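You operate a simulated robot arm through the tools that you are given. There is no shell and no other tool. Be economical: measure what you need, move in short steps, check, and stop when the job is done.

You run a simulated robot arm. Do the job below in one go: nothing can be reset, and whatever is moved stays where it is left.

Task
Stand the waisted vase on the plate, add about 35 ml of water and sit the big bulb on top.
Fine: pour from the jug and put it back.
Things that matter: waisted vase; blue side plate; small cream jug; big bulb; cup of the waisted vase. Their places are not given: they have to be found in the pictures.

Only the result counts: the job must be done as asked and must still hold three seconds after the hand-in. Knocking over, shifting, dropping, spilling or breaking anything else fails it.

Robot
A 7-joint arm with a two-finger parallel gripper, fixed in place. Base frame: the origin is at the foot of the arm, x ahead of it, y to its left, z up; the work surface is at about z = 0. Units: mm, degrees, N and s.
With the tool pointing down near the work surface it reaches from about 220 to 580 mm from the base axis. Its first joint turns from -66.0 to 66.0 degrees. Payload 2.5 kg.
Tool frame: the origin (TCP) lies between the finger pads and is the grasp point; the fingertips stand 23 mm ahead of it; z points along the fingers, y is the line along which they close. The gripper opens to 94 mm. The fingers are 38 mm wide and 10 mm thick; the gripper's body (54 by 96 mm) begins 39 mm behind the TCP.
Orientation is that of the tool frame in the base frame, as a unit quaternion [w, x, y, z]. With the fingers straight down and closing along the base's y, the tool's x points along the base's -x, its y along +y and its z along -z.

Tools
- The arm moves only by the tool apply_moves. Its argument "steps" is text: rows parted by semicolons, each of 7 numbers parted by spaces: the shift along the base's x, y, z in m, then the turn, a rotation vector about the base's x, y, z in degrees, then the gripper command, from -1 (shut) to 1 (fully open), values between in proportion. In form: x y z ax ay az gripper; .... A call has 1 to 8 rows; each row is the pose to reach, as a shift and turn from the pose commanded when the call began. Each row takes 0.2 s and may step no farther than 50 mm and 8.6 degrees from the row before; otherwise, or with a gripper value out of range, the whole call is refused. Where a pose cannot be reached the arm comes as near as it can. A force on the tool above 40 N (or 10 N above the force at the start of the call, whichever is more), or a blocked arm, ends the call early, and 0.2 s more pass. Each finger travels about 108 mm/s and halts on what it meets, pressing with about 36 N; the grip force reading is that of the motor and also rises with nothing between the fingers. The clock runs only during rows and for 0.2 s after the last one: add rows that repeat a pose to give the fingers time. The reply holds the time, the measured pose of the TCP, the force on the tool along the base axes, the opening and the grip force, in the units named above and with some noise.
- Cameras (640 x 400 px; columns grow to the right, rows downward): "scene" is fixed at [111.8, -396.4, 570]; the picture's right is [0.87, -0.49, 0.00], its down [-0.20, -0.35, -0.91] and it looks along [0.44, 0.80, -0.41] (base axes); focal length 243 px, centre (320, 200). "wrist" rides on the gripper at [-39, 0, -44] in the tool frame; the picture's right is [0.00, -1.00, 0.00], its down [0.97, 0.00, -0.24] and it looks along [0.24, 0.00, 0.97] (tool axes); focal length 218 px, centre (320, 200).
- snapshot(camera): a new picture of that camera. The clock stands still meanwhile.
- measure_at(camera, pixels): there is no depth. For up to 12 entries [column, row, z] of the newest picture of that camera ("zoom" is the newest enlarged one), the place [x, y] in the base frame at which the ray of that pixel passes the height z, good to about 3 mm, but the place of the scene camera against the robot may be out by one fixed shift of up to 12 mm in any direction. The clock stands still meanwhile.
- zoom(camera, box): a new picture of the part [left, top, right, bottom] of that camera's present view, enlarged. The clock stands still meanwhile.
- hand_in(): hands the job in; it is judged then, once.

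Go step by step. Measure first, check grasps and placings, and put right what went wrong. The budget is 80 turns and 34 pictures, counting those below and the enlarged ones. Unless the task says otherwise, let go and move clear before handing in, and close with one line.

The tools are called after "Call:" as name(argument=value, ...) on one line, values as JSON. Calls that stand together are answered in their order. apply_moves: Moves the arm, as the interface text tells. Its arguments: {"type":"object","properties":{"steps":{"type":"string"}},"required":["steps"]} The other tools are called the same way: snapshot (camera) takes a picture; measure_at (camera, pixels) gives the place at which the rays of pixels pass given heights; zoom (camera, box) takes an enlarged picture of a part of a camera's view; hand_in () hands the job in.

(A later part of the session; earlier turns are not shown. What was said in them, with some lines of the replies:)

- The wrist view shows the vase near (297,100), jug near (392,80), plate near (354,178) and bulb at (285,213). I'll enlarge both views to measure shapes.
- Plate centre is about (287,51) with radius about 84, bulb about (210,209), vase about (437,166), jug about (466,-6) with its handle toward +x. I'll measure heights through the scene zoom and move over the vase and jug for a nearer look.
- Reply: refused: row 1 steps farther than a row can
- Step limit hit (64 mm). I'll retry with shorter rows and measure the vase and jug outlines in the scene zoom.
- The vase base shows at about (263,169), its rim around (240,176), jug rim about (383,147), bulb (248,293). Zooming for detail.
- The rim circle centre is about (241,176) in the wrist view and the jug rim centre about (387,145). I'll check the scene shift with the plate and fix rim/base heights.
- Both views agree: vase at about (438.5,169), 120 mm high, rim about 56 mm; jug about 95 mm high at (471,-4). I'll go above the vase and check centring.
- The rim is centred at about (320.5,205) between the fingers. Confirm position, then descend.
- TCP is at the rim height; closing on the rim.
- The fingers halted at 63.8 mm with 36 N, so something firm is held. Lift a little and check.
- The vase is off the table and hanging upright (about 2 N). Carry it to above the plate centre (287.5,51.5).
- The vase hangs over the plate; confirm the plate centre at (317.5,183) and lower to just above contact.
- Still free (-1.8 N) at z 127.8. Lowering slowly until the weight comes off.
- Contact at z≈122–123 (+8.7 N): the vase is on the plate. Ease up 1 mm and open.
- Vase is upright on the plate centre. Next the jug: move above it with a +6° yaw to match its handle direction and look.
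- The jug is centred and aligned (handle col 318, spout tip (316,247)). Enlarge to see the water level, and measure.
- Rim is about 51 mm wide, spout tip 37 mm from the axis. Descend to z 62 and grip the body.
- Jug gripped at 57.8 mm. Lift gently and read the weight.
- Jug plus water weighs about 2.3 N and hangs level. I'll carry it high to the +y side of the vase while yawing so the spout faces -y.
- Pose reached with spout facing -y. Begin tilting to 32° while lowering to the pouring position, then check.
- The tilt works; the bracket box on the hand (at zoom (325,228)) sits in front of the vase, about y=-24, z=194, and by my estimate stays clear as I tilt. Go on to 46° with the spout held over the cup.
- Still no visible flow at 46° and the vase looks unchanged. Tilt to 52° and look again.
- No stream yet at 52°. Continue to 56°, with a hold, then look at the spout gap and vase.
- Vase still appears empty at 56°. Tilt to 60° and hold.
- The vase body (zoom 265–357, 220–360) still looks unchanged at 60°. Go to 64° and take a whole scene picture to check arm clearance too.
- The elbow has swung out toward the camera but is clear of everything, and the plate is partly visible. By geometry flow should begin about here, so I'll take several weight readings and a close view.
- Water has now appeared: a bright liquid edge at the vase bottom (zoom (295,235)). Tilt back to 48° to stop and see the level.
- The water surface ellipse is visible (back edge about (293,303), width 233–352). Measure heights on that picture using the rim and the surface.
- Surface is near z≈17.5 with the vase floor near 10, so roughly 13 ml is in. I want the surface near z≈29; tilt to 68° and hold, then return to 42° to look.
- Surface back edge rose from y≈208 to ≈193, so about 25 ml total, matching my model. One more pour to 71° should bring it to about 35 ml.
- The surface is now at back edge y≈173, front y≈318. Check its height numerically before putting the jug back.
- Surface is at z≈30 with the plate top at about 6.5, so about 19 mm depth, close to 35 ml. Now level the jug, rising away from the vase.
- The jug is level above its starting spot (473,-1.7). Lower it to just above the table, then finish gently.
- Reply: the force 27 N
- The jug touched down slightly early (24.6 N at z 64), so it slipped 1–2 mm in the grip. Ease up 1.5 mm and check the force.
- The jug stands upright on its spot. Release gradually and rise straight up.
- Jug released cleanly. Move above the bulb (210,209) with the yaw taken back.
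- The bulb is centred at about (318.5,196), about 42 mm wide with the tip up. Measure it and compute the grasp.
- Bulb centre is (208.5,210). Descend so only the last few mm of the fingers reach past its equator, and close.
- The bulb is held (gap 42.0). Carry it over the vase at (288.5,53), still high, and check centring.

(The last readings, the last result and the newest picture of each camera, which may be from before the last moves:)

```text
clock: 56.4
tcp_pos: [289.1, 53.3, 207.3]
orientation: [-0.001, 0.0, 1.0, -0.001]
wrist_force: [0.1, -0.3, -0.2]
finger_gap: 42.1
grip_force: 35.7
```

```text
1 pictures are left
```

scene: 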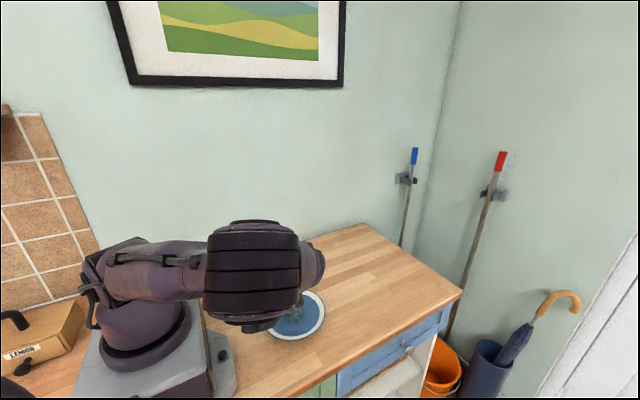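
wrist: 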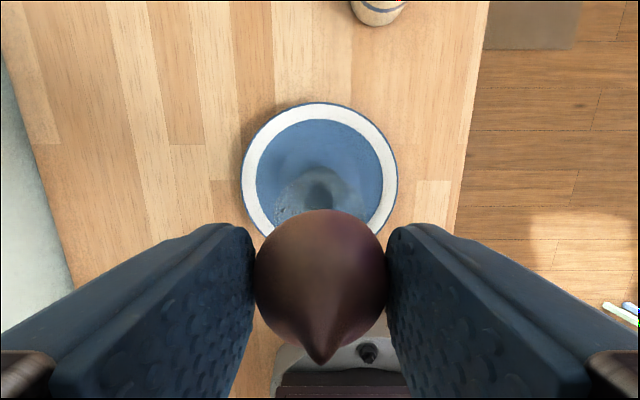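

The vase rim shows behind the bulb, about cols 272–367, top about row 166, so centred near col 320. Measure to confirm.

Call:
measure_at(camera="wrist", pixels=[[273, 212, 125], [366, 212, 125], [319, 166, 125], [319, 212, 125], [320, 188, 80]])

```text
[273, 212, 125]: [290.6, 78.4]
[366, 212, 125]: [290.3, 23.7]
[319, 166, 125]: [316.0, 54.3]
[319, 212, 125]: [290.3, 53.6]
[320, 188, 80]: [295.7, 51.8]
```

The vase is centred under the bulb within about 2 mm. Lower until the fingertips are just above the rim (TCP ≈152).

Call:
apply_moves(steps="-0.0005 0 -0.025 0 0 0 -1;-0.0005 0 -0.042 0 0 0 -1;-0.0005 0 -0.05 0 0 0 -1;-0.0005 0 -0.054 0 0 0 -1;-0.0005 0 -0.054 0 0 0 -1")

Call:
apply_moves(steps="0 0 -0.001 0 0 0 -1;0 0 -0.001 0 0 0 -1")

```text
clock: 57.6
tcp_pos: [288.9, 51.6, 154.0]
orientation: [0.0, 0.0, 1.0, 0.0]
wrist_force: [0.5, -0.7, -1.0]
finger_gap: 41.6
grip_force: 35.7
```

```text
clock: 58.2
tcp_pos: [289.0, 52.5, 152.0]
orientation: [0.0, -0.001, 1.0, 0.001]
wrist_force: [0.0, -0.5, -1.2]
finger_gap: 42.1
grip_force: 35.8
```

No contact; the bulb hangs in the mouth of the cup. Open to let it settle, then rise.

Call:
apply_moves(steps="0 0 0 0 0 0 0.2;0 0 0 0 0 0 1;0 0 0 0 0 0 1;0 0 0 0 0 0 1")

Call:
apply_moves(steps="0 0 0.03 0 0 0 1;0 0 0.07 0 0 0 1;0 0 0.11 0 0 0 1;0 0 0.15 0 0 0 1;0 0 0.19 0 0 0 1;0 0 0.19 0 0 0 1")

Call:
zoom(camera="scene", box=[240, 235, 390, 335])

```text
clock: 59.2
tcp_pos: [288.6, 53.4, 150.7]
orientation: [-0.001, 0.0, 1.0, 0.0]
wrist_force: [-0.6, -0.1, -0.2]
finger_gap: 94.0
grip_force: 0.0
```

```text
clock: 60.6
tcp_pos: [289.1, 52.8, 342.7]
orientation: [0.0, 0.001, 1.0, -0.001]
wrist_force: [-0.2, -0.5, -0.1]
finger_gap: 94.0
grip_force: 0.1
```

```text
4.00 times, centred on (315, 285) of scene
```

zoom: 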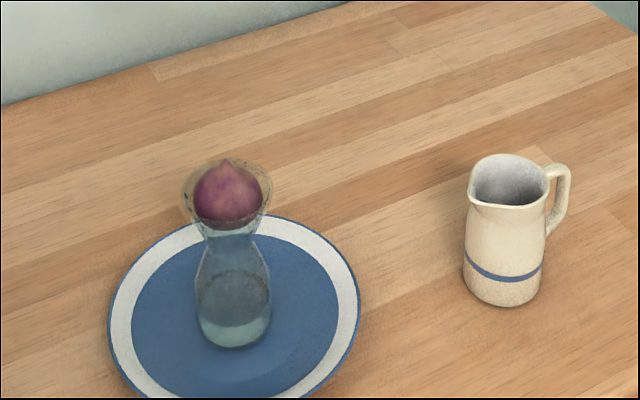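

The last picture shows the bulb seated tip-up in the cup (228,195), the vase upright on the plate with water in it, and the jug upright at its old spot with no spill visible. The hand is clear, so I'm handing in.

Call:
hand_in()

```text
The job is handed in.
```

The vase is standing on the blue plate with an estimated 35 ml of water (judged by eye from the water level, give or take about 6 ml), the bulb is seated in its cup, and the jug is back where it started.
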